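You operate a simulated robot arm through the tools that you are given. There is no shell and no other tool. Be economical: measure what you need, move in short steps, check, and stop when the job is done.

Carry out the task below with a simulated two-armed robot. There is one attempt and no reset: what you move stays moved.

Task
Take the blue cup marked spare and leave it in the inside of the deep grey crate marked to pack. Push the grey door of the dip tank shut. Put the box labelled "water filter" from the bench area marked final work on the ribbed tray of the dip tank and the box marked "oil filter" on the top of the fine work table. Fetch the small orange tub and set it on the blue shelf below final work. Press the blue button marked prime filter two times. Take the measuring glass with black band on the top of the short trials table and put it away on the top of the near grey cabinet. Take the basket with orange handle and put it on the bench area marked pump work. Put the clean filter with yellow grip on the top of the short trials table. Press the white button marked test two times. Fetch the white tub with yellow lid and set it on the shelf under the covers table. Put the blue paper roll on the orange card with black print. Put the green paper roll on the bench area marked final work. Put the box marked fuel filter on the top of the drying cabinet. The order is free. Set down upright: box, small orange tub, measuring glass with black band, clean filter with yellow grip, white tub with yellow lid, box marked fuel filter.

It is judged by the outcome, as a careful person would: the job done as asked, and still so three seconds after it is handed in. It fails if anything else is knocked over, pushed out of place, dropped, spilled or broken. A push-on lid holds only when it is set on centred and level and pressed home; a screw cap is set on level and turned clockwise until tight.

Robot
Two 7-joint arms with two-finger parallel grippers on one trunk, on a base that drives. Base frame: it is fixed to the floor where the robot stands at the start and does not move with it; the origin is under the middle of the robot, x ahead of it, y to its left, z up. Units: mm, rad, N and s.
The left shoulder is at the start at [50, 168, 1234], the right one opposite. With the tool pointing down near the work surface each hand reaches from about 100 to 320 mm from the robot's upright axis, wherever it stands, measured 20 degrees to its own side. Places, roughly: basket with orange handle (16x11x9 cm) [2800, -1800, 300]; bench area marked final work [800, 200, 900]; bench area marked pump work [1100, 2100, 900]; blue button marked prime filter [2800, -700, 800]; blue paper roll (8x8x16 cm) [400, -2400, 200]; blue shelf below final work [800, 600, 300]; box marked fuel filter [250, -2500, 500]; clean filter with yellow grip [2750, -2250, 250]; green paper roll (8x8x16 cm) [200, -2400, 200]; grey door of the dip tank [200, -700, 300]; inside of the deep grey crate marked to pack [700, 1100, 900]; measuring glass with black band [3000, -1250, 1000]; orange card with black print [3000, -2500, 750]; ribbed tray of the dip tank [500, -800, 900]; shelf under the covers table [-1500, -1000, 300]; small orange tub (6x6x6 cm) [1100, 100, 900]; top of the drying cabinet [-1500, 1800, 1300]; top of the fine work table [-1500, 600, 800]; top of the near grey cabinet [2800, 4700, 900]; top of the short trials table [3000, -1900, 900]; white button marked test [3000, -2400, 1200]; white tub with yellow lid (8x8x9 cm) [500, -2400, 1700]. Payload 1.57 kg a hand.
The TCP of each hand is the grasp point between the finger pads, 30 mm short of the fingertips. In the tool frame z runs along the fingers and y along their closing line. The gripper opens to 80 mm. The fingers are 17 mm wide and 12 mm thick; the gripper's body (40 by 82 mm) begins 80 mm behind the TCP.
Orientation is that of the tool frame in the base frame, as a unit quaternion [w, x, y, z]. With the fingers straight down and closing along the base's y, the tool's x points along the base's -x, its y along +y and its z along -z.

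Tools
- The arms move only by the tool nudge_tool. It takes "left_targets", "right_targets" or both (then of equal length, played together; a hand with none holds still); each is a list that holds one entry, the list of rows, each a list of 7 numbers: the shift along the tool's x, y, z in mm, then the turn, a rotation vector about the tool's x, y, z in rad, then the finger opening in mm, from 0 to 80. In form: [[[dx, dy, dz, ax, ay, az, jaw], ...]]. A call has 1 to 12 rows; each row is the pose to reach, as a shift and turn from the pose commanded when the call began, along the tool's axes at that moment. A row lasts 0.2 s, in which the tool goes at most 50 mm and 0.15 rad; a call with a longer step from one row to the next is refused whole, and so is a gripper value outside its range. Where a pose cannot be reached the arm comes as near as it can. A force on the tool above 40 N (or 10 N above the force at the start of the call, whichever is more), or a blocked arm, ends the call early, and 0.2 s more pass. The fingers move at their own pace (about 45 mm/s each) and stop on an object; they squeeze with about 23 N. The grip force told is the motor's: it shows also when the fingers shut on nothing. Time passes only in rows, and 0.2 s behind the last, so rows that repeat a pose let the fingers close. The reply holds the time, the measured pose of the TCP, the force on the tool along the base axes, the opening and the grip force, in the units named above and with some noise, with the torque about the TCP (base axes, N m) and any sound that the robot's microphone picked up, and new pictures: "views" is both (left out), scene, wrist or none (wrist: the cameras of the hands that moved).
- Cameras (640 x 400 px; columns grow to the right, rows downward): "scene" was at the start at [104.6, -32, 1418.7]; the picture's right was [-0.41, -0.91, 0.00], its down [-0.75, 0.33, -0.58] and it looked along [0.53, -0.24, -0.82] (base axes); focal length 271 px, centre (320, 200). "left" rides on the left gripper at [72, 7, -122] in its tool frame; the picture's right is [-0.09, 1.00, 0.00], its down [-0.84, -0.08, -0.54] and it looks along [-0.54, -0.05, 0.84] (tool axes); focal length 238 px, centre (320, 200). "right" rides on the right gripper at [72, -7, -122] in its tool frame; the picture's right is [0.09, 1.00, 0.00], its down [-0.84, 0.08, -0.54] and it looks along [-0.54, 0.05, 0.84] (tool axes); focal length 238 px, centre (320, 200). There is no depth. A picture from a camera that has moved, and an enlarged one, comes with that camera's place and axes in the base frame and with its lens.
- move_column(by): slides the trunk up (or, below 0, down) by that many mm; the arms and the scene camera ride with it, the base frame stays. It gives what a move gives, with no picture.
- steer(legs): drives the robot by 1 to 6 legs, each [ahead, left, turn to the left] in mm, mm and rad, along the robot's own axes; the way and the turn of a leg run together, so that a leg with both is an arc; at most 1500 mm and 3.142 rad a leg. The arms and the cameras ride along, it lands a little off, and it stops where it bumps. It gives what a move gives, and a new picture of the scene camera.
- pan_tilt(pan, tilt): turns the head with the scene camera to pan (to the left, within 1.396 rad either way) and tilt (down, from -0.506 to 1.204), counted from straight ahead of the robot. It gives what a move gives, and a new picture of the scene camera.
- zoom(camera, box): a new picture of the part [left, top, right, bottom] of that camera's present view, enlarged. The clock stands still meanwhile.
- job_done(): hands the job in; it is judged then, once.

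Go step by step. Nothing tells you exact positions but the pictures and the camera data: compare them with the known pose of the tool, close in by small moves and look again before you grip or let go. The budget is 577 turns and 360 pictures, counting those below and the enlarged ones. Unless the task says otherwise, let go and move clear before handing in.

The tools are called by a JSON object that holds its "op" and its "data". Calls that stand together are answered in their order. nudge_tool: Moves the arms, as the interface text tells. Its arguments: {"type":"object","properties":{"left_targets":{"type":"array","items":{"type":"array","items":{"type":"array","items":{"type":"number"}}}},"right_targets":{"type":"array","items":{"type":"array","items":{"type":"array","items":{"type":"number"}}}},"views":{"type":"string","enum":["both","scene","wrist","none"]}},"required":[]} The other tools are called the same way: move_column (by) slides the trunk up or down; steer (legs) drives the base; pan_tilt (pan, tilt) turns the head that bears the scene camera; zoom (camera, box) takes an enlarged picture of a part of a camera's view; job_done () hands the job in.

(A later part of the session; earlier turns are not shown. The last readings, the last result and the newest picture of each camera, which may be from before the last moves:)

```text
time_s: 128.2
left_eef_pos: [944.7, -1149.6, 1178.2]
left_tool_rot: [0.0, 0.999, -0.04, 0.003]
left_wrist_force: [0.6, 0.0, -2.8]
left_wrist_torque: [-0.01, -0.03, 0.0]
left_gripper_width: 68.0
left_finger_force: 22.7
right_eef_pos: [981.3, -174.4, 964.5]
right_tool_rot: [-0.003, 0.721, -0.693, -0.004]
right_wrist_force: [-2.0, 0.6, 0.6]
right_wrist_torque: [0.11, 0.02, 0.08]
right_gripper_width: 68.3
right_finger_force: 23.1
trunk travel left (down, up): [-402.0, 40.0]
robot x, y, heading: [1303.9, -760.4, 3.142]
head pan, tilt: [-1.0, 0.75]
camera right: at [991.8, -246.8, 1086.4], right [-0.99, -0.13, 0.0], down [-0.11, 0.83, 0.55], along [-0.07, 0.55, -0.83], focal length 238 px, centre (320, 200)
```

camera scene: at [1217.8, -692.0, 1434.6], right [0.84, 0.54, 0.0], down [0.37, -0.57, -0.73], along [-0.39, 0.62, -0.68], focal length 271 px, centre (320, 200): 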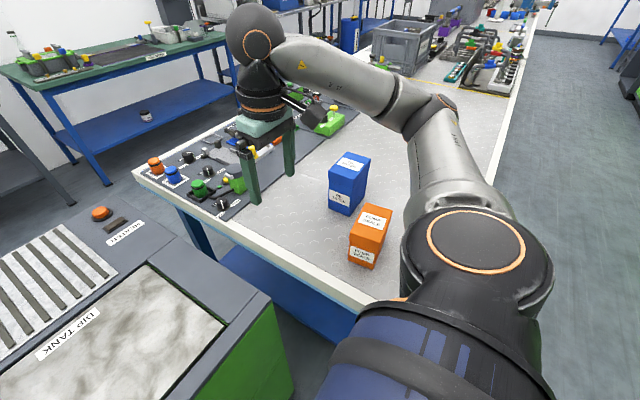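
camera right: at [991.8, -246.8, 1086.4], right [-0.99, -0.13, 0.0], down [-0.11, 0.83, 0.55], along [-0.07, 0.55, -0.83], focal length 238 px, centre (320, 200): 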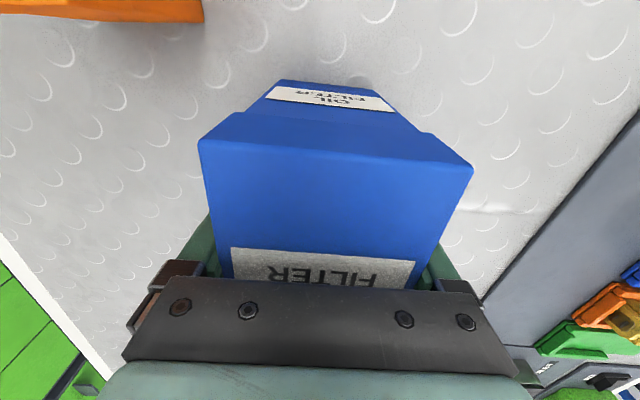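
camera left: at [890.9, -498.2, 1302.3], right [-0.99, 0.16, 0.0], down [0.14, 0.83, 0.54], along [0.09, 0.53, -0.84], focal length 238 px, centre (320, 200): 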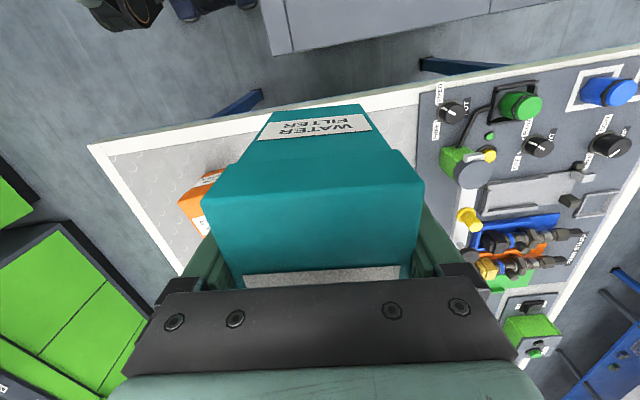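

Gripped. Lift and bring it back towards the robot.

{"op": "nudge_tool", "data": {"right_targets": [[[0, 0, -40, 0, 0, 0, 40], [0, 0, -85, 0, 0, 0, 40], [0, 0, -130, 0, 0, 0, 40], [10, 0, -175, 0, 0, 0, 40], [40, 0, -205, 0, 0, -0.12, 40], [80, 0, -215, 0, 0, -0.26, 40], [120, 0, -215, 0, 0, -0.4, 40], [160, 0, -215, 0, 0, -0.54, 40], [200, 0, -215, 0, 0, -0.68, 40], [225, 0, -215, 0, 0, -0.82, 40], [230, 0, -215, 0, 0, -0.96, 40], [230, 0, -215, 0, 0, -1.1, 40]]], "views": "scene"}}

```text
time_s: 130.8
left_eef_pos: [944.5, -1149.0, 1178.6]
left_tool_rot: [0.0, 0.999, -0.04, 0.002]
left_wrist_force: [-0.3, 0.4, -1.9]
left_wrist_torque: [0.02, -0.06, 0.01]
left_gripper_width: 68.0
left_finger_force: 22.8
right_eef_pos: [991.2, -407.0, 1177.3]
right_tool_rot: [-0.005, 0.977, -0.213, -0.001]
right_wrist_force: [-0.2, -0.2, -2.2]
right_wrist_torque: [-0.01, -0.01, 0.07]
right_gripper_width: 68.2
right_finger_force: 23.1
trunk travel left (down, up): [-402.0, 40.0]
robot x, y, heading: [1304.6, -760.6, 3.145]
head pan, tilt: [-1.0, 0.75]
camera scene: at [1217.6, -691.8, 1434.6], right [0.84, 0.54, 0.0], down [0.37, -0.57, -0.73], along [-0.39, 0.62, -0.68], focal length 271 px, centre (320, 200)
```

scene: 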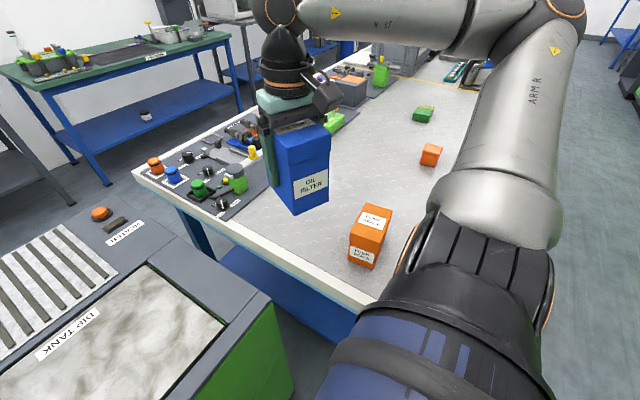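

Both boxes in hand. Drive round the tank's right side to its front, turning to face it.

{"op": "steer", "data": {"legs": [[0, 640, 0], [1450, 0, 0], [0, 0, 3.14], [0, 540, 0]]}}

{"op": "pan_tilt", "data": {"pan": 0.0, "tilt": 0.8}}

```text
time_s: 151.0
left_eef_pos: [293.2, -508.5, 1179.0]
left_tool_rot: [-0.002, 0.091, 0.996, 0.0]
left_wrist_force: [-0.1, -0.3, -3.1]
left_wrist_torque: [-0.02, 0.03, -0.02]
left_gripper_width: 67.8
left_finger_force: 22.5
right_eef_pos: [172.1, -1244.0, 1178.1]
right_tool_rot: [0.002, 0.262, 0.965, -0.004]
right_wrist_force: [0.2, -0.3, -3.0]
right_wrist_torque: [-0.03, 0.03, 0.0]
right_gripper_width: 67.7
right_finger_force: 22.5
trunk travel left (down, up): [-402.0, 40.0]
robot x, y, heading: [-103.9, -864.3, -0.1]
head pan, tilt: [-1.0, 0.75]
camera scene: at [-28.1, -942.1, 1434.6], right [-0.89, -0.45, 0.0], down [-0.31, 0.61, -0.73], along [0.33, -0.65, -0.68], focal length 271 px, centre (320, 200)
```

scene: 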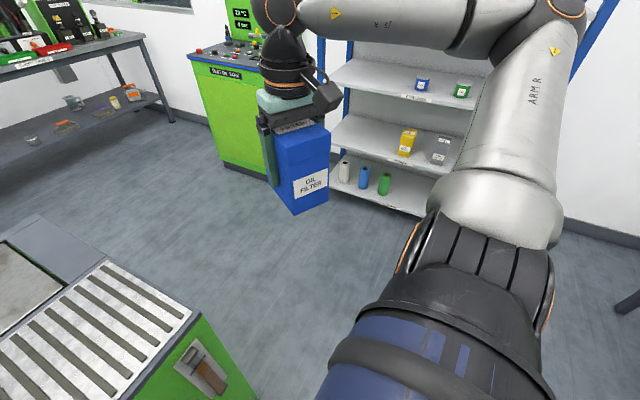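

```text
time_s: 152.2
left_eef_pos: [292.9, -509.1, 1179.1]
left_tool_rot: [-0.003, 0.09, 0.996, 0.001]
left_wrist_force: [-1.0, -0.3, -1.9]
left_wrist_torque: [0.04, 0.03, 0.01]
left_gripper_width: 67.8
left_finger_force: 23.1
right_eef_pos: [173.0, -1244.5, 1178.2]
right_tool_rot: [0.002, 0.262, 0.965, -0.005]
right_wrist_force: [0.1, -0.5, -2.4]
right_wrist_torque: [0.02, -0.01, 0.0]
right_gripper_width: 67.8
right_finger_force: 23.3
trunk travel left (down, up): [-402.0, 40.0]
robot x, y, heading: [-105.4, -861.7, -0.101]
head pan, tilt: [0.0, 0.799]
camera scene: at [14.5, -876.7, 1430.6], right [-0.1, -0.99, 0.0], down [-0.71, 0.07, -0.7], along [0.69, -0.07, -0.72], focal length 271 px, centre (320, 200)
```

scene: 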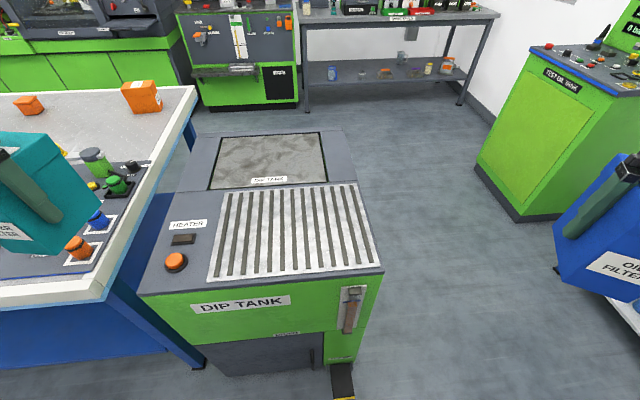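

Tank top works out at z≈860, tray centre ≈(480,-853). Move the teal box over the tray.

{"op": "nudge_tool", "data": {"left_targets": [[[-26, -36, 0, 0, 0, 0, 40], [-53, -72, 0, 0, 0, 0, 40], [-79, -108, 0, 0, 0, 0, 40], [-106, -144, 0, 0, 0, 0, 40], [-132, -180, 0, 0, 0, 0, 40], [-159, -216, 0, 0, 0, 0, 40], [-185, -252, 0, 0, 0, 0, 40], [-212, -288, 20, 0, 0, 0, 40], [-212, -288, 65, 0, 0, 0, 40], [-212, -288, 110, 0, 0, 0, 40], [-212, -288, 155, 0, 0, 0, 40], [-212, -288, 200, 0, 0, 0, 40]]], "views": "scene"}}

```text
time_s: 154.8
left_eef_pos: [450.3, -830.3, 976.8]
left_tool_rot: [-0.003, 0.09, 0.996, 0.0]
left_wrist_force: [-0.1, -0.7, -2.1]
left_wrist_torque: [0.02, 0.07, 0.0]
left_gripper_width: 67.9
left_finger_force: 23.6
right_eef_pos: [172.8, -1244.6, 1177.6]
right_tool_rot: [0.002, 0.263, 0.965, -0.004]
right_wrist_force: [-0.2, 0.3, -2.5]
right_wrist_torque: [0.04, 0.02, 0.03]
right_gripper_width: 68.1
right_finger_force: 23.5
trunk travel left (down, up): [-402.0, 40.0]
robot x, y, heading: [-104.5, -863.9, -0.099]
head pan, tilt: [0.0, 0.799]
camera scene: at [15.0, -876.9, 1430.6], right [-0.1, -0.99, 0.0], down [-0.71, 0.07, -0.7], along [0.69, -0.07, -0.72], focal length 271 px, centre (320, 200)
```

scene: 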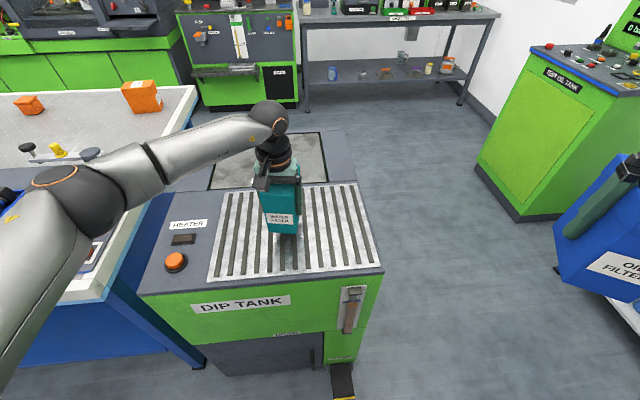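

Over the tray; lower slowly until contact.

{"op": "nudge_tool", "data": {"left_targets": [[[0, 0, 10, 0, 0, 0, 40], [0, 0, 20, 0, 0, 0, 40], [0, 0, 27, 0, 0, 0, 40], [0, 0, 34, 0, 0, 0, 40], [0, 0, 40, 0, 0, 0, 40], [0, 0, 46, 0, 0, 0, 40], [0, 0, 52, 0, 0, 0, 40]]], "views": "wrist"}}

```text
time_s: 156.4
left_eef_pos: [448.3, -830.4, 930.0]
left_tool_rot: [0.001, 0.089, 0.996, -0.001]
left_wrist_force: [1.5, 2.4, 24.5]
left_wrist_torque: [0.63, -0.35, 0.17]
left_gripper_width: 67.8
left_finger_force: 22.5
right_eef_pos: [171.3, -1244.6, 1178.5]
right_tool_rot: [0.003, 0.262, 0.965, -0.005]
right_wrist_force: [-0.9, 0.3, -2.8]
right_wrist_torque: [-0.03, 0.01, -0.02]
right_gripper_width: 67.9
right_finger_force: 23.1
trunk travel left (down, up): [-402.0, 40.0]
robot x, y, heading: [-107.0, -863.1, -0.103]
head pan, tilt: [0.0, 0.799]
camera left: at [376.9, -810.0, 1052.1], right [0.27, 0.96, 0.0], down [0.81, -0.22, 0.54], along [0.52, -0.15, -0.84], focal length 238 px, centre (320, 200)
```

left: 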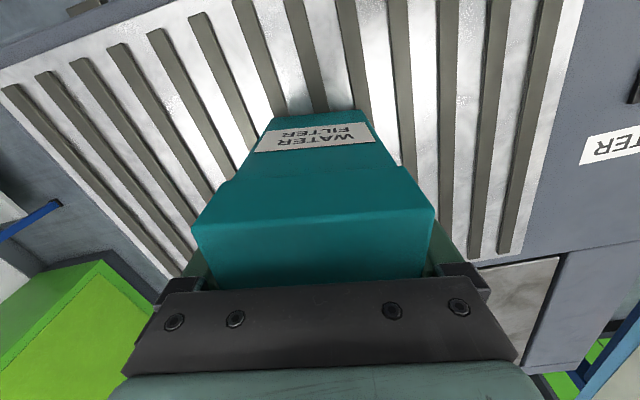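

Contact at tray level. Release and rise clear.

{"op": "nudge_tool", "data": {"left_targets": [[[0, 0, -2, 0, 0, 0, 80], [0, 0, -2, 0, 0, 0, 80], [0, 0, -40, 0, 0, 0, 80], [0, 0, -85, 0, 0, 0, 80], [0, 0, -130, 0, 0, 0, 80], [0, 0, -175, 0, 0, 0, 80], [20, 0, -220, 0, 0, 0, 80], [50, 30, -240, 0, 0, 0, 80], [80, 60, -240, 0, 0, 0, 80]]], "views": "wrist"}}

```text
time_s: 158.4
left_eef_pos: [381.3, -756.4, 1166.4]
left_tool_rot: [-0.003, 0.09, 0.996, -0.001]
left_wrist_force: [-0.5, 0.4, 0.2]
left_wrist_torque: [0.0, 0.02, 0.04]
left_gripper_width: 79.7
left_finger_force: 0.2
right_eef_pos: [171.7, -1243.3, 1177.7]
right_tool_rot: [0.002, 0.262, 0.965, -0.005]
right_wrist_force: [-0.4, -1.1, -2.1]
right_wrist_torque: [-0.01, 0.01, -0.01]
right_gripper_width: 67.9
right_finger_force: 23.4
trunk travel left (down, up): [-402.0, 40.0]
robot x, y, heading: [-105.2, -864.3, -0.097]
head pan, tilt: [0.0, 0.799]
camera left: at [311.6, -737.9, 1289.1], right [0.27, 0.96, 0.0], down [0.81, -0.23, 0.54], along [0.52, -0.15, -0.84], focal length 238 px, centre (320, 200)
```

left: 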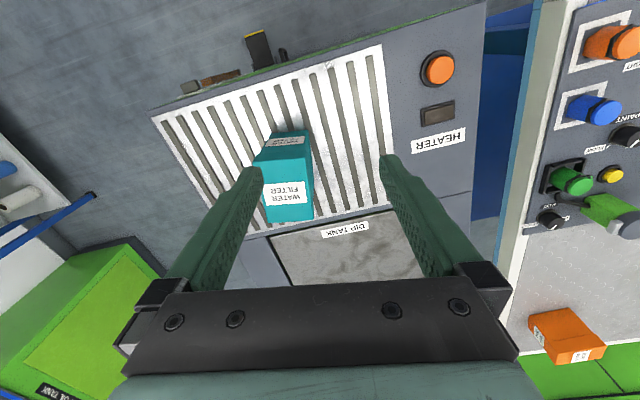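

Teal box stands on the tray. Now turn around and go look at the fine work table with the blue box.

{"op": "steer", "data": {"legs": [[-350, 0, 0], [0, 0, -3.04], [0, -1400, 0]]}}

{"op": "pan_tilt", "data": {"pan": 0.0, "tilt": 0.5}}

```text
time_s: 174.6
left_eef_pos: [-872.1, 449.2, 1166.4]
left_tool_rot: [0.001, 0.998, -0.061, 0.002]
left_wrist_force: [-0.5, -0.6, 0.2]
left_wrist_torque: [-0.01, 0.0, -0.01]
left_gripper_width: 80.2
left_finger_force: 0.0
right_eef_pos: [-690.0, 946.9, 1176.7]
right_tool_rot: [-0.004, 0.972, -0.236, -0.002]
right_wrist_force: [0.0, 0.5, -2.7]
right_wrist_torque: [0.02, -0.04, 0.01]
right_gripper_width: 67.8
right_finger_force: 23.2
trunk travel left (down, up): [-402.0, 40.0]
robot x, y, heading: [-395.8, 578.7, 3.096]
head pan, tilt: [0.0, 0.799]
camera scene: at [-513.7, 582.7, 1430.6], right [0.04, 1.0, 0.0], down [0.72, -0.03, -0.7], along [-0.7, 0.03, -0.72], focal length 271 px, centre (320, 200)
```

scene: 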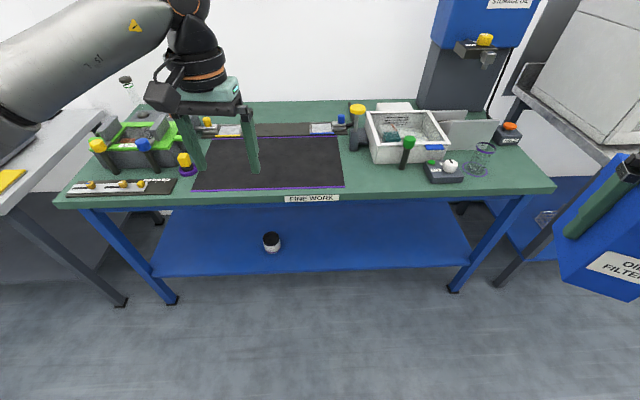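

```text
time_s: 175.4
left_eef_pos: [-871.6, 449.2, 1165.9]
left_tool_rot: [0.001, 0.998, -0.061, 0.002]
left_wrist_force: [-0.3, -0.1, 0.1]
left_wrist_torque: [0.01, 0.03, 0.0]
left_gripper_width: 80.0
left_finger_force: 0.1
right_eef_pos: [-690.2, 946.8, 1177.6]
right_tool_rot: [-0.005, 0.972, -0.235, -0.001]
right_wrist_force: [0.8, -0.2, -2.3]
right_wrist_torque: [0.0, -0.01, 0.04]
right_gripper_width: 68.0
right_finger_force: 23.2
trunk travel left (down, up): [-402.0, 40.0]
robot x, y, heading: [-391.1, 580.7, 3.095]
head pan, tilt: [0.0, 0.499]
camera scene: at [-524.0, 583.0, 1456.5], right [0.04, 1.0, 0.0], down [0.48, -0.02, -0.88], along [-0.88, 0.04, -0.48], focal length 271 px, centre (320, 200)
```

scene: 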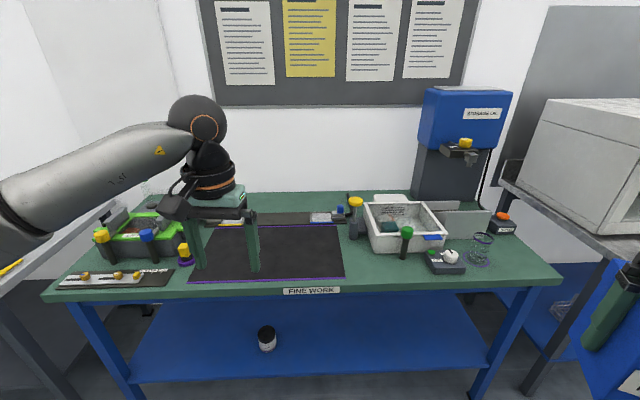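

The bare green area between mat and white tray (about (-1240,790)) suits. Retract the left hand, square the blue box, then drive nearer.

{"op": "nudge_tool", "data": {"left_targets": [[[45, 0, 0, 0, 0, 0, 80], [90, 0, 0, 0, 0, 0, 80], [135, 0, 0, 0, 0, 0, 80], [160, 0, 0, 0, 0, 0, 80]]], "right_targets": [[[0, 0, 0, 0, 0, -0.13, 40], [0, 0, 0, 0, 0, -0.26, 40], [0, 0, 0, 0, 0, -0.38, 40], [0, 0, 0, 0, 0, -0.48, 40]]], "views": "none"}}

{"op": "steer", "data": {"legs": [[400, 0, 0.04]]}}

```text
time_s: 176.4
left_eef_pos: [-712.6, 428.1, 1165.8]
left_tool_rot: [0.0, 0.998, -0.061, 0.002]
left_wrist_force: [0.7, -0.6, -0.6]
left_wrist_torque: [0.01, -0.01, 0.02]
left_gripper_width: 79.8
left_finger_force: 0.1
right_eef_pos: [-689.6, 946.4, 1177.8]
right_tool_rot: [-0.005, 1.0, 0.004, -0.001]
right_wrist_force: [-0.5, 0.3, -2.3]
right_wrist_torque: [0.01, -0.02, 0.01]
right_gripper_width: 67.7
right_finger_force: 23.1
trunk travel left (down, up): [-402.0, 40.0]
robot x, y, heading: [-390.8, 579.8, 3.096]
head pan, tilt: [0.0, 0.499]
```

```text
time_s: 178.9
left_eef_pos: [-1100.4, 421.4, 1165.2]
left_tool_rot: [0.0, 0.999, -0.036, 0.002]
left_wrist_force: [0.8, -0.4, 0.2]
left_wrist_torque: [0.01, 0.03, -0.02]
left_gripper_width: 80.2
left_finger_force: 0.0
right_eef_pos: [-1101.3, 937.9, 1177.9]
right_tool_rot: [-0.005, 1.0, 0.027, 0.0]
right_wrist_force: [0.8, -0.8, -2.3]
right_wrist_torque: [0.01, -0.04, 0.02]
right_gripper_width: 67.7
right_finger_force: 23.5
trunk travel left (down, up): [-402.0, 40.0]
robot x, y, heading: [-788.0, 587.1, -3.136]
head pan, tilt: [0.0, 0.499]
camera scene: at [-918.8, 583.9, 1456.5], right [-0.01, 1.0, 0.0], down [0.48, 0.0, -0.88], along [-0.88, -0.01, -0.48], focal length 271 px, centre (320, 200)
```

scene: 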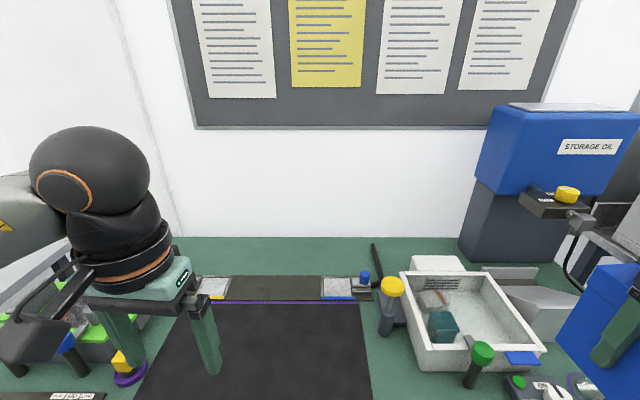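

Look down at the target spot.

{"op": "pan_tilt", "data": {"pan": -0.35, "tilt": 1.0}}

```text
time_s: 179.8
left_eef_pos: [-1098.7, 418.6, 1165.6]
left_tool_rot: [-0.001, 0.999, -0.037, 0.002]
left_wrist_force: [0.3, -0.6, 0.3]
left_wrist_torque: [0.01, -0.01, -0.02]
left_gripper_width: 79.9
left_finger_force: 0.0
right_eef_pos: [-1101.8, 937.4, 1177.9]
right_tool_rot: [-0.006, 1.0, 0.027, -0.001]
right_wrist_force: [0.3, 0.4, -2.8]
right_wrist_torque: [0.0, -0.03, -0.02]
right_gripper_width: 68.1
right_finger_force: 23.0
trunk travel left (down, up): [-402.0, 40.0]
robot x, y, heading: [-783.8, 588.1, -3.135]
head pan, tilt: [-0.351, 1.0]
camera scene: at [-892.9, 608.0, 1415.5], right [0.34, 0.94, 0.0], down [0.79, -0.28, -0.54], along [-0.51, 0.18, -0.84], focal length 271 px, centre (320, 200)
```

scene: 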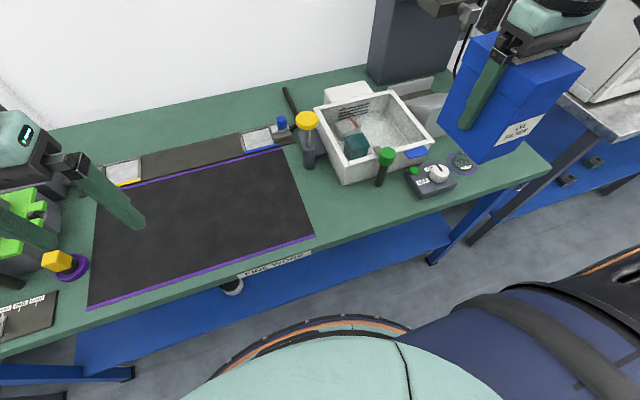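

Place target about (-1228,775). Move over it and lower most of the way.

{"op": "nudge_tool", "data": {"right_targets": [[[-27, 31, 0, 0, 0, 0, 40], [-54, 62, 0, 0, 0, 0, 40], [-81, 93, 0, 0, 0, 0, 40], [-108, 124, 0, 0, 0, 0, 40], [-133, 156, 10, 0, 0, 0, 40], [-133, 156, 55, 0, 0, 0, 40], [-133, 156, 100, 0, 0, 0, 40], [-133, 156, 145, 0, 0, 0, 40], [-133, 156, 190, 0, 0, 0, 40], [-133, 156, 235, 0, 0, 0, 40], [-133, 156, 270, 0, 0, 0, 40]]], "views": "scene"}}

```text
time_s: 182.1
left_eef_pos: [-1096.5, 419.6, 1167.5]
left_tool_rot: [-0.001, 0.999, -0.037, 0.0]
left_wrist_force: [0.2, 0.3, 0.1]
left_wrist_torque: [-0.01, -0.03, 0.03]
left_gripper_width: 80.1
left_finger_force: 0.1
right_eef_pos: [-1218.5, 780.7, 953.7]
right_tool_rot: [0.001, 0.999, 0.029, -0.013]
right_wrist_force: [14.5, -0.2, 27.2]
right_wrist_torque: [0.88, 0.73, -0.42]
right_gripper_width: 67.9
right_finger_force: 22.9
right hand out of reach, approached as far as the arm can: row 10, 11
trunk travel left (down, up): [-402.0, 40.0]
robot x, y, heading: [-782.1, 588.2, -3.137]
head pan, tilt: [-0.351, 1.0]
stopped in row 11 (right hand): the force on the tool passed its limit (the readings are from after the stop); the commanded pose is now the measured one
camera scene: at [-889.3, 607.5, 1416.3], right [0.34, 0.94, 0.0], down [0.79, -0.28, -0.54], along [-0.51, 0.18, -0.84], focal length 271 px, centre (320, 200)
```

scene: 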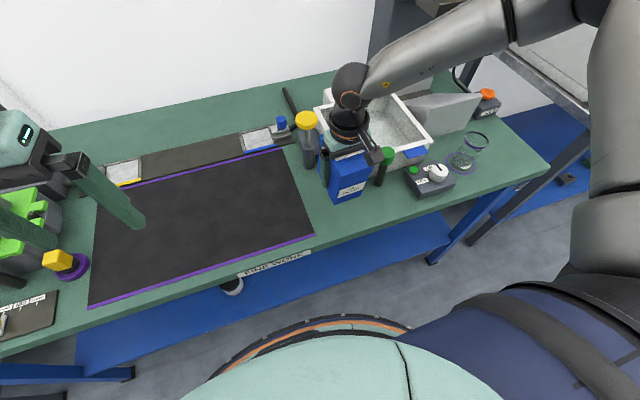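

Unexpected contact at z≈954. Zoom to see what touches.

{"op": "zoom", "data": {"camera": "scene", "box": [280, 50, 440, 250]}}

{"op": "zoom", "data": {"camera": "right", "box": [0, 0, 640, 400]}}

```text
2.00 times, centred on (360, 150) of scene
camera zoom: at [-889.3, 607.5, 1416.3], right [0.34, 0.94, 0.0], down [0.79, -0.28, -0.54], along [-0.51, 0.18, -0.84], focal length 543 px, centre (240, 300)
```

zoom: 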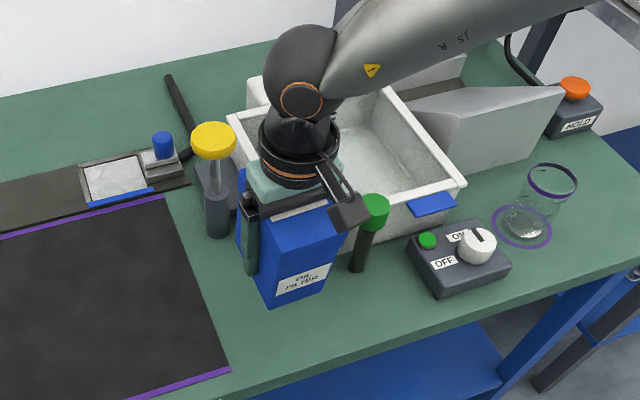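

```text
1.00 times, centred on (320, 200) of right
camera zoom: at [-1144.2, 792.1, 1073.4], right [0.15, -0.99, 0.0], down [-0.82, -0.12, 0.56], along [-0.56, -0.08, -0.83], focal length 238 px, centre (320, 200)
```

zoom: 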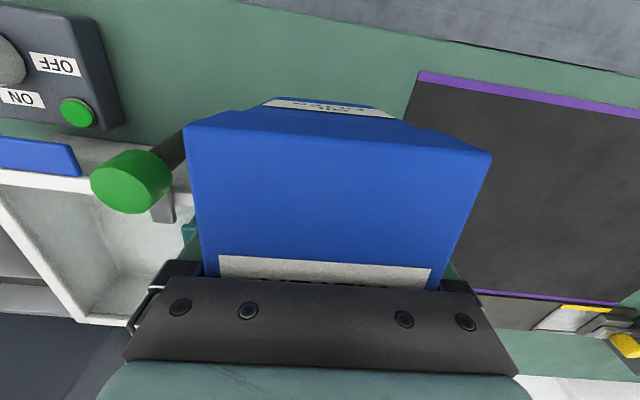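

Torque puts the contact at the box's rear-right bottom corner on the white tray's rim. Raise, shift 42 mm left, and lower there.

{"op": "nudge_tool", "data": {"right_targets": [[[0, 0, -30, -0.012, 0, 0, 40], [-4, 42, -30, -0.024, 0, 0, 40], [-4, 42, 5, -0.024, 0, 0, 40], [-4, 42, 35, -0.024, 0, 0, 40], [-4, 42, 60, -0.024, 0, 0, 40]]], "views": "both"}}

```text
time_s: 183.3
left_eef_pos: [-1100.6, 420.0, 1165.1]
left_tool_rot: [0.0, 0.999, -0.037, 0.003]
left_wrist_force: [0.1, -0.6, 0.4]
left_wrist_torque: [-0.01, 0.02, 0.01]
left_gripper_width: 80.2
left_finger_force: 0.1
right_eef_pos: [-1199.3, 778.2, 929.7]
right_tool_rot: [0.014, 0.999, 0.029, -0.012]
right_wrist_force: [-0.7, 0.2, -2.2]
right_wrist_torque: [-0.02, 0.03, 0.02]
right_gripper_width: 68.0
right_finger_force: 23.0
right hand out of reach, approached as far as the arm can: row 2, 3, 4, 5
trunk travel left (down, up): [-402.0, 40.0]
robot x, y, heading: [-783.5, 590.0, -3.133]
head pan, tilt: [-0.351, 1.0]
camera scene: at [-892.8, 608.1, 1415.5], right [0.34, 0.94, 0.0], down [0.79, -0.28, -0.54], along [-0.51, 0.18, -0.84], focal length 271 px, centre (320, 200)
camera right: at [-1126.3, 792.3, 1049.9], right [0.15, -0.99, 0.02], down [-0.82, -0.11, 0.56], along [-0.55, -0.11, -0.83], focal length 238 px, centre (320, 200)
```

scene: 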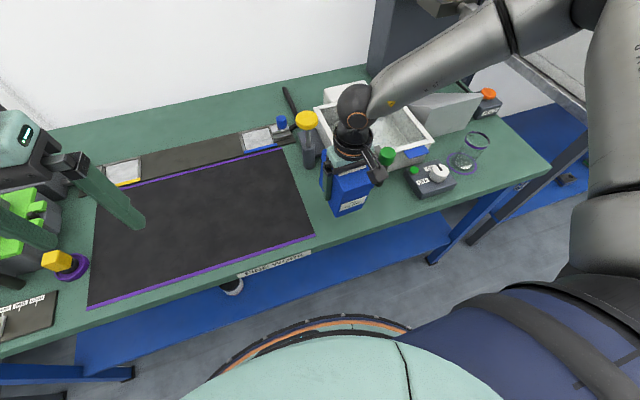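
right: 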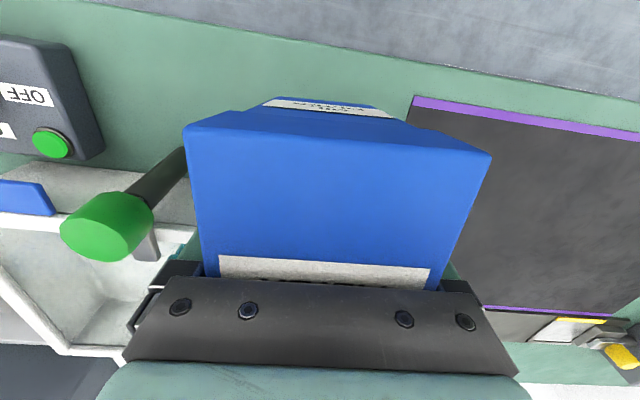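

The arm is at a joint limit; shift the whole robot instead (45 mm left, 20 mm ahead).

{"op": "steer", "data": {"legs": [[20, 48, 0]]}}

{"op": "nudge_tool", "data": {"right_targets": [[[0, 0, 20, -0.02, 0.0, 0, 40], [0, 0, 40, -0.03, 0, 0, 40], [0, 0, 52, -0.03, 0, 0, 40], [0, 0, 60, -0.03, 0, 0, 40], [0, 0, 68, -0.03, 0, 0, 40]]], "views": "wrist"}}

```text
time_s: 184.2
left_eef_pos: [-1121.4, 370.6, 1165.6]
left_tool_rot: [-0.001, 0.999, -0.037, 0.002]
left_wrist_force: [0.0, 0.4, -0.3]
left_wrist_torque: [0.06, -0.01, -0.01]
left_gripper_width: 79.7
left_finger_force: 0.1
right_eef_pos: [-1220.4, 728.1, 930.0]
right_tool_rot: [0.013, 0.999, 0.029, -0.012]
right_wrist_force: [-0.6, 0.3, -3.2]
right_wrist_torque: [0.01, -0.03, 0.0]
right_gripper_width: 67.9
right_finger_force: 23.3
trunk travel left (down, up): [-402.0, 40.0]
robot x, y, heading: [-804.3, 540.9, -3.137]
head pan, tilt: [-0.351, 1.0]
camera scene: at [-913.1, 558.4, 1415.5], right [0.34, 0.94, 0.0], down [0.79, -0.28, -0.54], along [-0.51, 0.18, -0.84], focal length 271 px, centre (320, 200)
```

scene: 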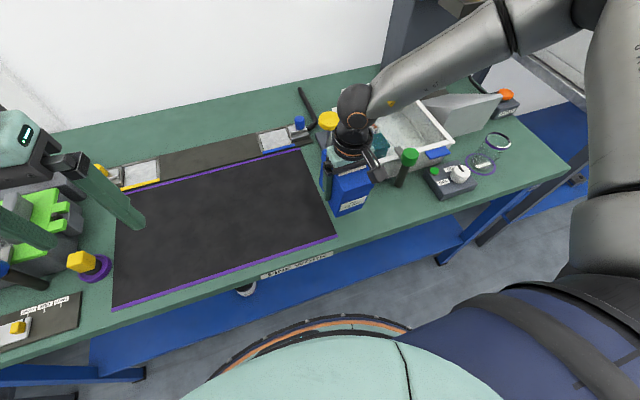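

```text
time_s: 185.4
left_eef_pos: [-1119.0, 372.2, 1166.2]
left_tool_rot: [0.0, 0.999, -0.036, 0.003]
left_wrist_force: [-0.5, -0.1, 0.0]
left_wrist_torque: [0.0, -0.03, 0.03]
left_gripper_width: 80.1
left_finger_force: 0.0
right_eef_pos: [-1206.8, 752.1, 894.9]
right_tool_rot: [0.029, 0.999, 0.03, -0.012]
right_wrist_force: [-1.0, 0.7, -2.3]
right_wrist_torque: [0.0, 0.0, -0.02]
right_gripper_width: 67.8
right_finger_force: 22.6
right hand out of reach, approached as far as the arm can: row 1, 2, 3, 4, 5
trunk travel left (down, up): [-402.0, 40.0]
robot x, y, heading: [-803.6, 537.3, -3.139]
head pan, tilt: [-0.351, 1.0]
camera right: at [-1131.5, 770.8, 1015.5], right [0.15, -0.99, 0.06], down [-0.82, -0.1, 0.57], along [-0.55, -0.13, -0.82], focal length 238 px, centre (320, 200)
```

right: 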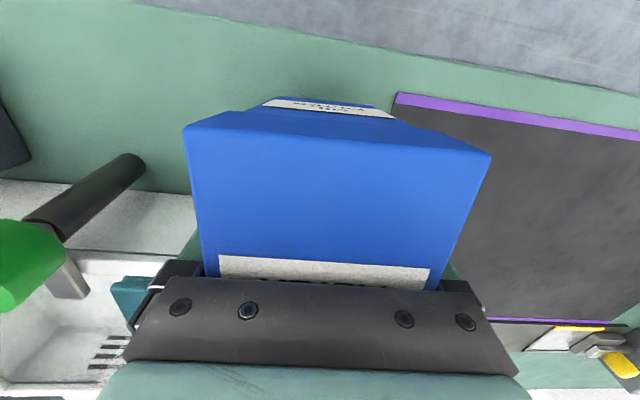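

I'll raise the arm a bit relative to the shoulder, square the tilt, and lower with the column instead.

{"op": "nudge_tool", "data": {"right_targets": [[[-5, 6, -40, 0.03, 0.01, 0, 40], [-10, 12, -80, 0.058, 0.022, 0, 40], [-12, 15, -110, 0.058, 0.022, 0, 40]]], "views": "none"}}

{"op": "move_column", "data": {"by": -105}}

```text
time_s: 186.2
left_eef_pos: [-1119.2, 371.4, 1165.7]
left_tool_rot: [0.0, 0.999, -0.037, 0.002]
left_wrist_force: [0.4, 0.3, -0.5]
left_wrist_torque: [-0.01, 0.02, 0.04]
left_gripper_width: 79.8
left_finger_force: 0.0
right_eef_pos: [-1214.9, 741.2, 1006.4]
right_tool_rot: [-0.002, 1.0, 0.031, -0.001]
right_wrist_force: [0.3, -0.1, -2.7]
right_wrist_torque: [0.02, 0.01, -0.01]
right_gripper_width: 67.6
right_finger_force: 23.1
trunk travel left (down, up): [-402.0, 40.0]
robot x, y, heading: [-804.7, 538.8, -3.135]
head pan, tilt: [-0.351, 1.0]
```

```text
time_s: 187.6
left_eef_pos: [-1120.3, 370.5, 1061.4]
left_tool_rot: [0.0, 0.999, -0.036, 0.002]
left_wrist_force: [0.8, 0.6, 0.2]
left_wrist_torque: [0.03, 0.01, -0.01]
left_gripper_width: 80.1
left_finger_force: 0.1
right_eef_pos: [-1214.0, 741.9, 900.5]
right_tool_rot: [-0.001, 1.0, 0.031, -0.001]
right_wrist_force: [0.3, -0.5, -1.8]
right_wrist_torque: [0.01, -0.01, 0.04]
right_gripper_width: 68.1
right_finger_force: 22.6
trunk travel left (down, up): [-297.0, 145.0]
robot x, y, heading: [-801.2, 535.6, -3.129]
head pan, tilt: [-0.351, 1.0]
```

Level and free at z=900. Lower gently to contact.

{"op": "nudge_tool", "data": {"right_targets": [[[-6, 2, 10, 0, 0, 0, 40], [-6, 2, 18, 0, 0, 0, 40], [-6, 2, 25, 0, 0, 0, 40], [-6, 2, 32, 0, 0, 0, 40], [-6, 2, 39, 0, 0, 0, 40], [-6, 2, 46, 0, 0, 0, 40]]], "views": "both"}}

```text
time_s: 188.8
left_eef_pos: [-1118.6, 370.6, 1061.4]
left_tool_rot: [-0.001, 0.999, -0.036, 0.001]
left_wrist_force: [-0.4, -0.2, 0.5]
left_wrist_torque: [0.0, 0.01, 0.0]
left_gripper_width: 80.0
left_finger_force: 0.0
right_eef_pos: [-1226.9, 737.1, 869.8]
right_tool_rot: [0.0, 0.999, 0.03, -0.01]
right_wrist_force: [3.2, 1.4, 15.3]
right_wrist_torque: [0.22, -0.95, 0.03]
right_gripper_width: 67.6
right_finger_force: 23.1
trunk travel left (down, up): [-297.0, 145.0]
robot x, y, heading: [-805.5, 540.5, -3.141]
head pan, tilt: [-0.351, 1.0]
stopped in row 5 (right hand): the force on the tool passed its limit (the readings are from after the stop); the commanded pose is now the measured one
camera scene: at [-911.3, 559.3, 1310.5], right [0.34, 0.94, 0.0], down [0.79, -0.28, -0.54], along [-0.51, 0.18, -0.84], focal length 271 px, centre (320, 200)
camera right: at [-1152.0, 749.3, 991.4], right [0.15, -0.99, 0.0], down [-0.82, -0.13, 0.56], along [-0.55, -0.08, -0.83], focal length 238 px, centre (320, 200)
```

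scene: 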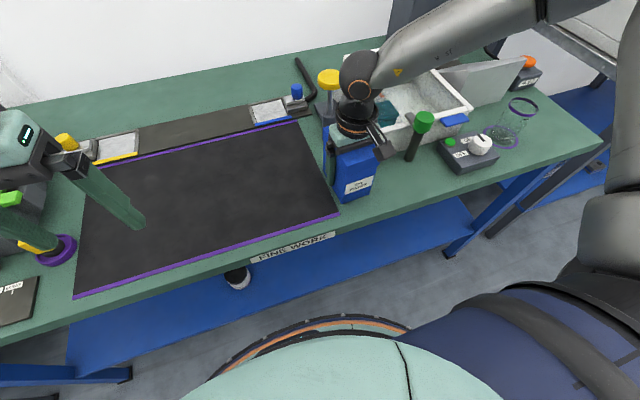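
right: 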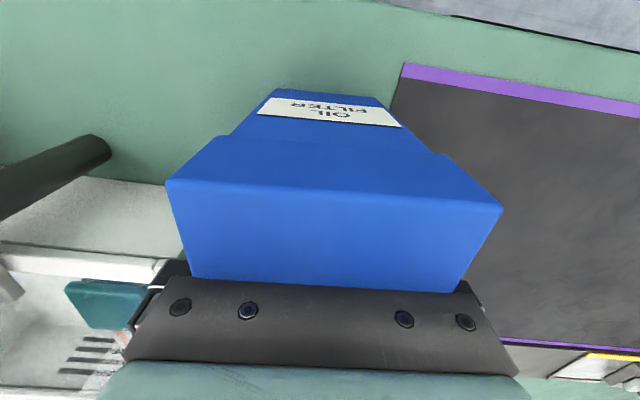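

Box touches the table. Release and lift away.

{"op": "nudge_tool", "data": {"right_targets": [[[0, 0, 0, 0, 0, 0, 74], [0, 0, 0, 0, 0, 0, 80], [0, 0, 0, 0, 0, 0, 80], [0, 0, -30, 0, 0, 0, 80], [0, 0, -70, 0, 0, 0, 80], [0, 0, -115, 0, 0, 0, 80], [0, 0, -160, 0, 0, 0, 80], [0, 0, -205, 0, 0, 0, 80]]], "views": "wrist"}}

```text
time_s: 190.6
left_eef_pos: [-1117.8, 371.1, 1060.7]
left_tool_rot: [0.0, 0.999, -0.036, 0.003]
left_wrist_force: [0.7, 0.7, 0.0]
left_wrist_torque: [-0.03, 0.0, 0.02]
left_gripper_width: 79.7
left_finger_force: 0.1
right_eef_pos: [-1221.8, 738.6, 1073.8]
right_tool_rot: [0.0, 1.0, 0.029, -0.009]
right_wrist_force: [0.5, -1.5, -0.5]
right_wrist_torque: [0.03, -0.03, -0.02]
right_gripper_width: 80.1
right_finger_force: 0.0
trunk travel left (down, up): [-297.0, 145.0]
robot x, y, heading: [-804.3, 542.2, -3.137]
head pan, tilt: [-0.351, 1.0]
camera right: at [-1147.8, 749.5, 1195.1], right [0.15, -0.99, 0.0], down [-0.82, -0.13, 0.56], along [-0.55, -0.08, -0.83], focal length 238 px, centre (320, 200)
```

right: 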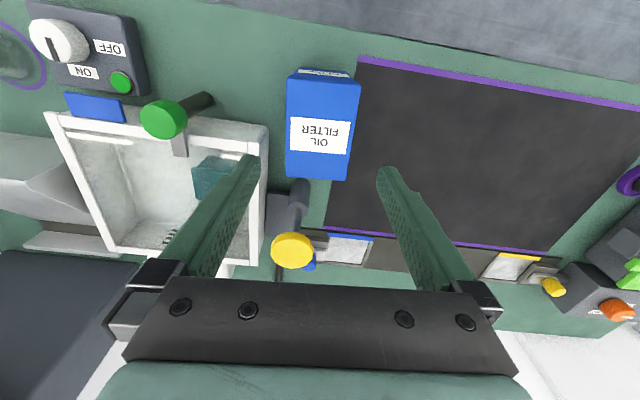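

Oil filter is upright on the fine work table. Retract, raise the trunk and drive to the shelf rack.

{"op": "nudge_tool", "data": {"right_targets": [[[30, -25, -20, 0, 0, 0, 80], [70, -50, -40, 0, 0, 0, 80], [110, -75, -40, 0, 0, 0, 80], [140, -100, -40, 0, 0, 0, 80]]], "views": "none"}}

{"op": "move_column", "data": {"by": 105}}

{"op": "steer", "data": {"legs": [[-350, 0, 0], [0, 1500, 0], [0, 400, 0], [0, 0, 1.571], [0, 760, 0]]}}

{"op": "pan_tilt", "data": {"pan": 0.0, "tilt": 0.3}}

```text
refused: row 2 steps farther than a row can; nothing moved
```

```text
time_s: 191.9
left_eef_pos: [-1119.7, 372.1, 1166.3]
left_tool_rot: [0.0, 0.999, -0.036, 0.002]
left_wrist_force: [-0.6, -1.0, 0.8]
left_wrist_torque: [0.0, 0.02, 0.0]
left_gripper_width: 80.1
left_finger_force: 0.0
right_eef_pos: [-1222.9, 737.8, 1178.3]
right_tool_rot: [0.0, 1.0, 0.03, -0.01]
right_wrist_force: [-0.4, 0.6, 0.0]
right_wrist_torque: [-0.02, 0.03, 0.02]
right_gripper_width: 80.0
right_finger_force: 0.0
trunk travel left (down, up): [-402.0, 40.0]
robot x, y, heading: [-807.2, 540.5, -3.14]
head pan, tilt: [-0.351, 1.0]
```

```text
time_s: 210.8
left_eef_pos: [500.7, -1671.9, 1165.9]
left_tool_rot: [-0.002, 0.731, 0.682, 0.002]
left_wrist_force: [-1.2, -0.4, -0.3]
left_wrist_torque: [-0.01, 0.02, 0.0]
left_gripper_width: 80.2
left_finger_force: 0.0
right_eef_pos: [134.2, -1778.1, 1178.6]
right_tool_rot: [0.008, 0.683, 0.73, -0.007]
right_wrist_force: [0.3, 0.5, -0.1]
right_wrist_torque: [-0.01, -0.01, 0.0]
right_gripper_width: 80.0
right_finger_force: 0.1
trunk travel left (down, up): [-402.0, 40.0]
robot x, y, heading: [331.9, -1356.6, -1.554]
head pan, tilt: [-0.351, 1.0]
camera scene: at [306.6, -1468.3, 1415.5], right [-0.94, 0.33, 0.0], down [0.28, 0.79, -0.54], along [-0.18, -0.51, -0.84], focal length 271 px, centre (320, 200)
```

scene: 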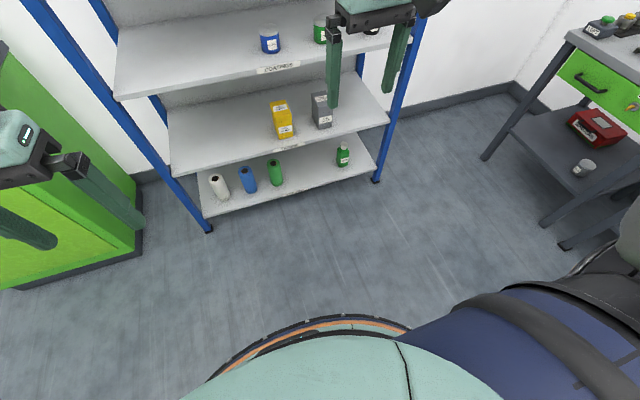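

```text
time_s: 211.9
left_eef_pos: [499.2, -1673.3, 1166.3]
left_tool_rot: [-0.002, 0.731, 0.683, 0.002]
left_wrist_force: [0.1, 0.9, -0.3]
left_wrist_torque: [0.03, 0.0, -0.01]
left_gripper_width: 79.9
left_finger_force: 0.1
right_eef_pos: [133.3, -1778.9, 1177.7]
right_tool_rot: [0.007, 0.683, 0.73, -0.006]
right_wrist_force: [-0.9, 0.1, 0.1]
right_wrist_torque: [0.0, 0.0, -0.06]
right_gripper_width: 79.8
right_finger_force: 0.0
trunk travel left (down, up): [-402.0, 40.0]
robot x, y, heading: [327.6, -1362.2, -1.563]
head pan, tilt: [0.0, 0.3]
camera scene: at [330.5, -1496.0, 1474.9], right [-1.0, -0.01, 0.0], down [0.0, 0.3, -0.95], along [0.01, -0.95, -0.3], focal length 271 px, centre (320, 200)
```

scene: 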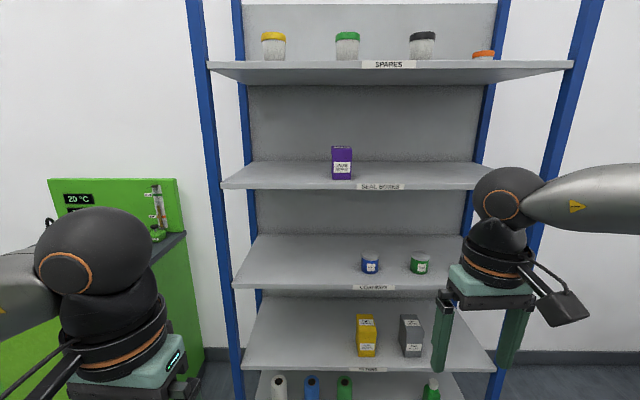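

I see the rack. Zoom to read labels on the boxes and the top tubs.

{"op": "zoom", "data": {"camera": "scene", "box": [320, 290, 480, 390]}}

{"op": "zoom", "data": {"camera": "scene", "box": [240, 10, 400, 110]}}

```text
4.00 times, centred on (400, 340) of scene
camera zoom: at [330.5, -1496.0, 1474.9], right [-1.0, -0.01, 0.0], down [0.0, 0.3, -0.95], along [0.01, -0.95, -0.3], focal length 1086 px, centre (0, -360)
```

zoom: 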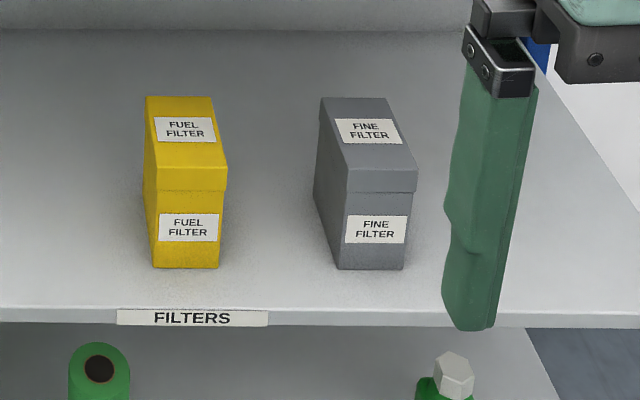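

```text
4.00 times, centred on (320, 60) of scene
camera zoom: at [330.5, -1496.0, 1474.9], right [-1.0, -0.01, 0.0], down [0.0, 0.3, -0.95], along [0.01, -0.95, -0.3], focal length 1086 px, centre (320, 760)
```

zoom: 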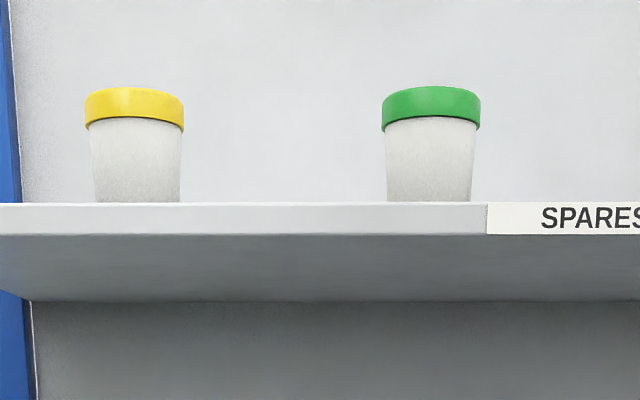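

Tub with yellow lid is at about (475,-2407) on the top shelf (z≈1616). Drive closer, raise the trunk and bring the left hand up with fingers pointing forward.

{"op": "steer", "data": {"legs": [[430, -15, -0.01]]}}

{"op": "move_column", "data": {"by": 40}}

{"op": "nudge_tool", "data": {"left_targets": [[[0, 0, -40, 0, -0.143, 0, 80], [0, 0, -80, 0, -0.286, 0, 80], [0, 0, -120, 0, -0.429, 0, 80], [0, 0, -160, 0, -0.571, 0, 80], [0, 0, -200, 0, -0.714, 0, 80], [0, 0, -240, 0, -0.857, 0, 80], [0, 0, -280, 0, -1.0, 0, 80], [0, 0, -320, 0, -1.142, 0, 80], [0, 0, -360, 0, -1.285, 0, 80], [0, 0, -400, 0, -1.428, 0, 80], [0, 0, -440, 0, -1.571, 0, 80]]], "right_targets": [[[15, 0, 0, 0, 0, 0, 80], [30, 0, 0, 0, 0, 0, 80], [45, 0, 0, 0, 0, 0, 80], [60, 0, 0, 0, 0, 0, 80], [75, 0, 0, 0, 0, 0, 80], [90, 0, 0, 0, 0, 0, 80], [105, 0, 0, 0, 0, 0, 80], [120, 0, 0, 0, 0, 0, 80], [135, 0, 0, 0, 0, 0, 80], [150, 0, 0, 0, 0, 0, 80], [160, 0, 0, 0, 0, 0, 80]]], "views": "scene"}}

```text
time_s: 214.5
left_eef_pos: [483.2, -2100.8, 1165.9]
left_tool_rot: [-0.003, 0.735, 0.678, 0.002]
left_wrist_force: [-0.3, -0.4, 0.6]
left_wrist_torque: [-0.04, 0.01, 0.0]
left_gripper_width: 80.3
left_finger_force: 0.1
right_eef_pos: [115.4, -2200.4, 1177.2]
right_tool_rot: [0.006, 0.688, 0.726, -0.006]
right_wrist_force: [0.5, -0.2, 0.0]
right_wrist_torque: [0.02, 0.04, -0.01]
right_gripper_width: 79.9
right_finger_force: 0.1
trunk travel left (down, up): [-402.0, 40.0]
robot x, y, heading: [318.4, -1789.7, -1.569]
head pan, tilt: [0.0, 0.3]
camera scene: at [316.1, -1921.3, 1474.9], right [-1.0, 0.0, 0.0], down [0.0, 0.3, -0.96], along [0.0, -0.96, -0.3], focal length 271 px, centre (320, 200)
```

scene: 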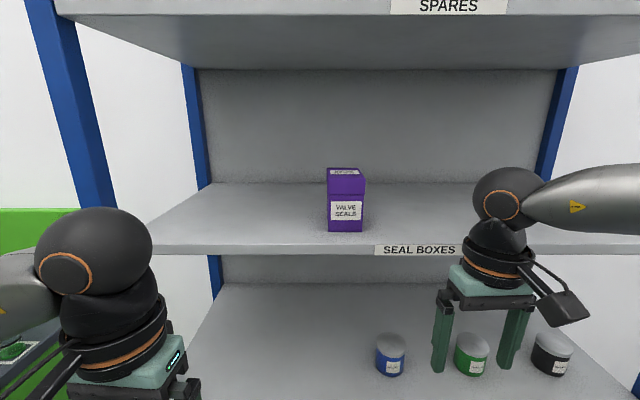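

```text
time_s: 215.3
left_eef_pos: [482.1, -2100.1, 1205.9]
left_tool_rot: [-0.001, 0.736, 0.677, 0.002]
left_wrist_force: [-0.3, -0.3, -0.2]
left_wrist_torque: [0.01, 0.0, -0.02]
left_gripper_width: 80.1
left_finger_force: 0.1
right_eef_pos: [116.1, -2199.9, 1218.5]
right_tool_rot: [0.007, 0.688, 0.725, -0.006]
right_wrist_force: [-0.3, 0.0, 0.2]
right_wrist_torque: [-0.01, -0.01, 0.0]
right_gripper_width: 80.1
right_finger_force: 0.1
trunk travel left (down, up): [-442.0, 0.0]
robot x, y, heading: [318.0, -1787.5, -1.574]
head pan, tilt: [0.0, 0.3]
```

```text
time_s: 217.7
left_eef_pos: [483.0, -2101.7, 1645.5]
left_tool_rot: [0.479, 0.521, 0.48, -0.52]
left_wrist_force: [-0.1, -0.1, -0.3]
left_wrist_torque: [0.0, 0.02, 0.01]
left_gripper_width: 80.2
left_finger_force: 0.2
right_eef_pos: [107.4, -2040.3, 1214.0]
right_tool_rot: [0.007, 0.688, 0.726, -0.007]
right_wrist_force: [0.0, 1.2, 0.4]
right_wrist_torque: [-0.01, 0.0, 0.01]
right_gripper_width: 79.9
right_finger_force: 0.0
trunk travel left (down, up): [-442.0, 0.0]
robot x, y, heading: [315.3, -1787.0, -1.567]
head pan, tilt: [0.0, 0.3]
camera scene: at [316.1, -1920.5, 1515.0], right [-1.0, 0.0, 0.0], down [0.0, 0.3, -0.96], along [0.0, -0.96, -0.3], focal length 271 px, centre (320, 200)
```

scene: 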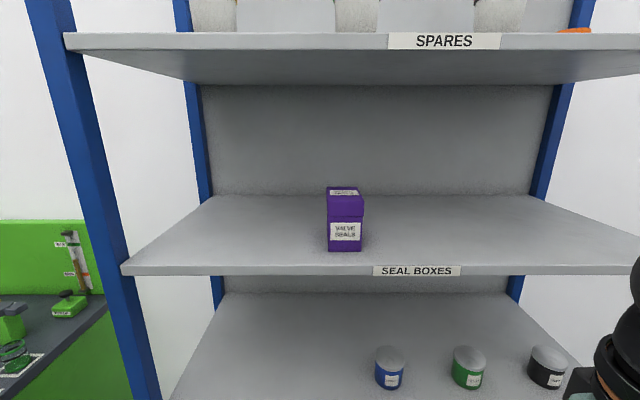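

Look at the tubs from the scene and wrist cameras.

{"op": "pan_tilt", "data": {"pan": 0.2, "tilt": 0.0}}

{"op": "zoom", "data": {"camera": "left", "box": [0, 0, 640, 400]}}

```text
time_s: 218.5
left_eef_pos: [482.4, -2101.8, 1646.0]
left_tool_rot: [0.478, 0.521, 0.481, -0.518]
left_wrist_force: [-0.1, -0.4, 0.1]
left_wrist_torque: [0.0, -0.02, -0.01]
left_gripper_width: 79.7
left_finger_force: 0.1
right_eef_pos: [107.7, -2041.3, 1215.3]
right_tool_rot: [0.008, 0.688, 0.725, -0.006]
right_wrist_force: [-0.9, -0.1, 0.1]
right_wrist_torque: [-0.01, -0.01, -0.02]
right_gripper_width: 79.9
right_finger_force: 0.1
trunk travel left (down, up): [-442.0, 0.0]
robot x, y, heading: [317.7, -1786.3, -1.574]
head pan, tilt: [0.201, 0.0]
camera scene: at [334.0, -1915.7, 1542.7], right [-0.98, -0.2, 0.0], down [0.0, 0.0, -1.0], along [0.2, -0.98, 0.0], focal length 271 px, centre (320, 200)
```

scene: 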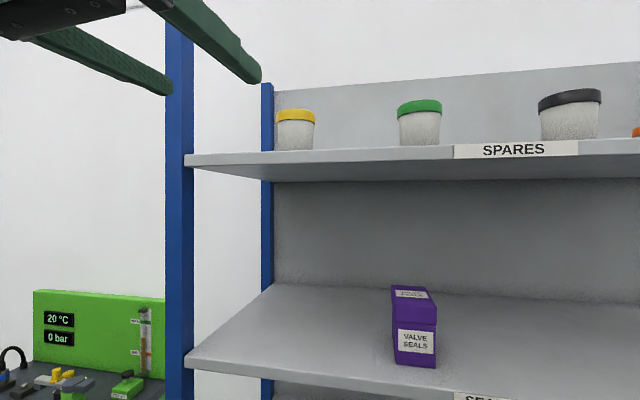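

```text
1.00 times, centred on (320, 200) of left
camera zoom: at [497.2, -1980.5, 1574.7], right [0.99, -0.08, 0.09], down [-0.03, 0.54, 0.84], along [-0.12, -0.84, 0.54], focal length 238 px, centre (320, 200)
```

zoom: 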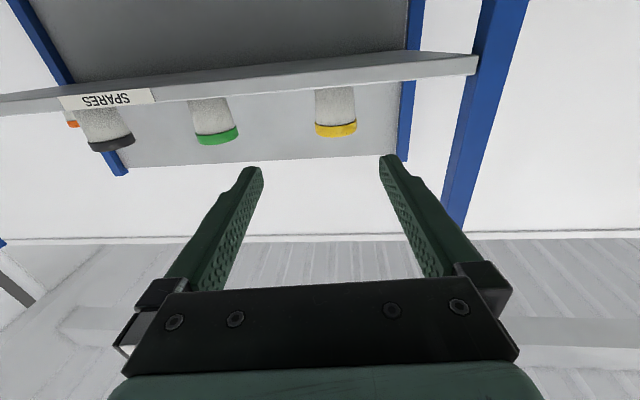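

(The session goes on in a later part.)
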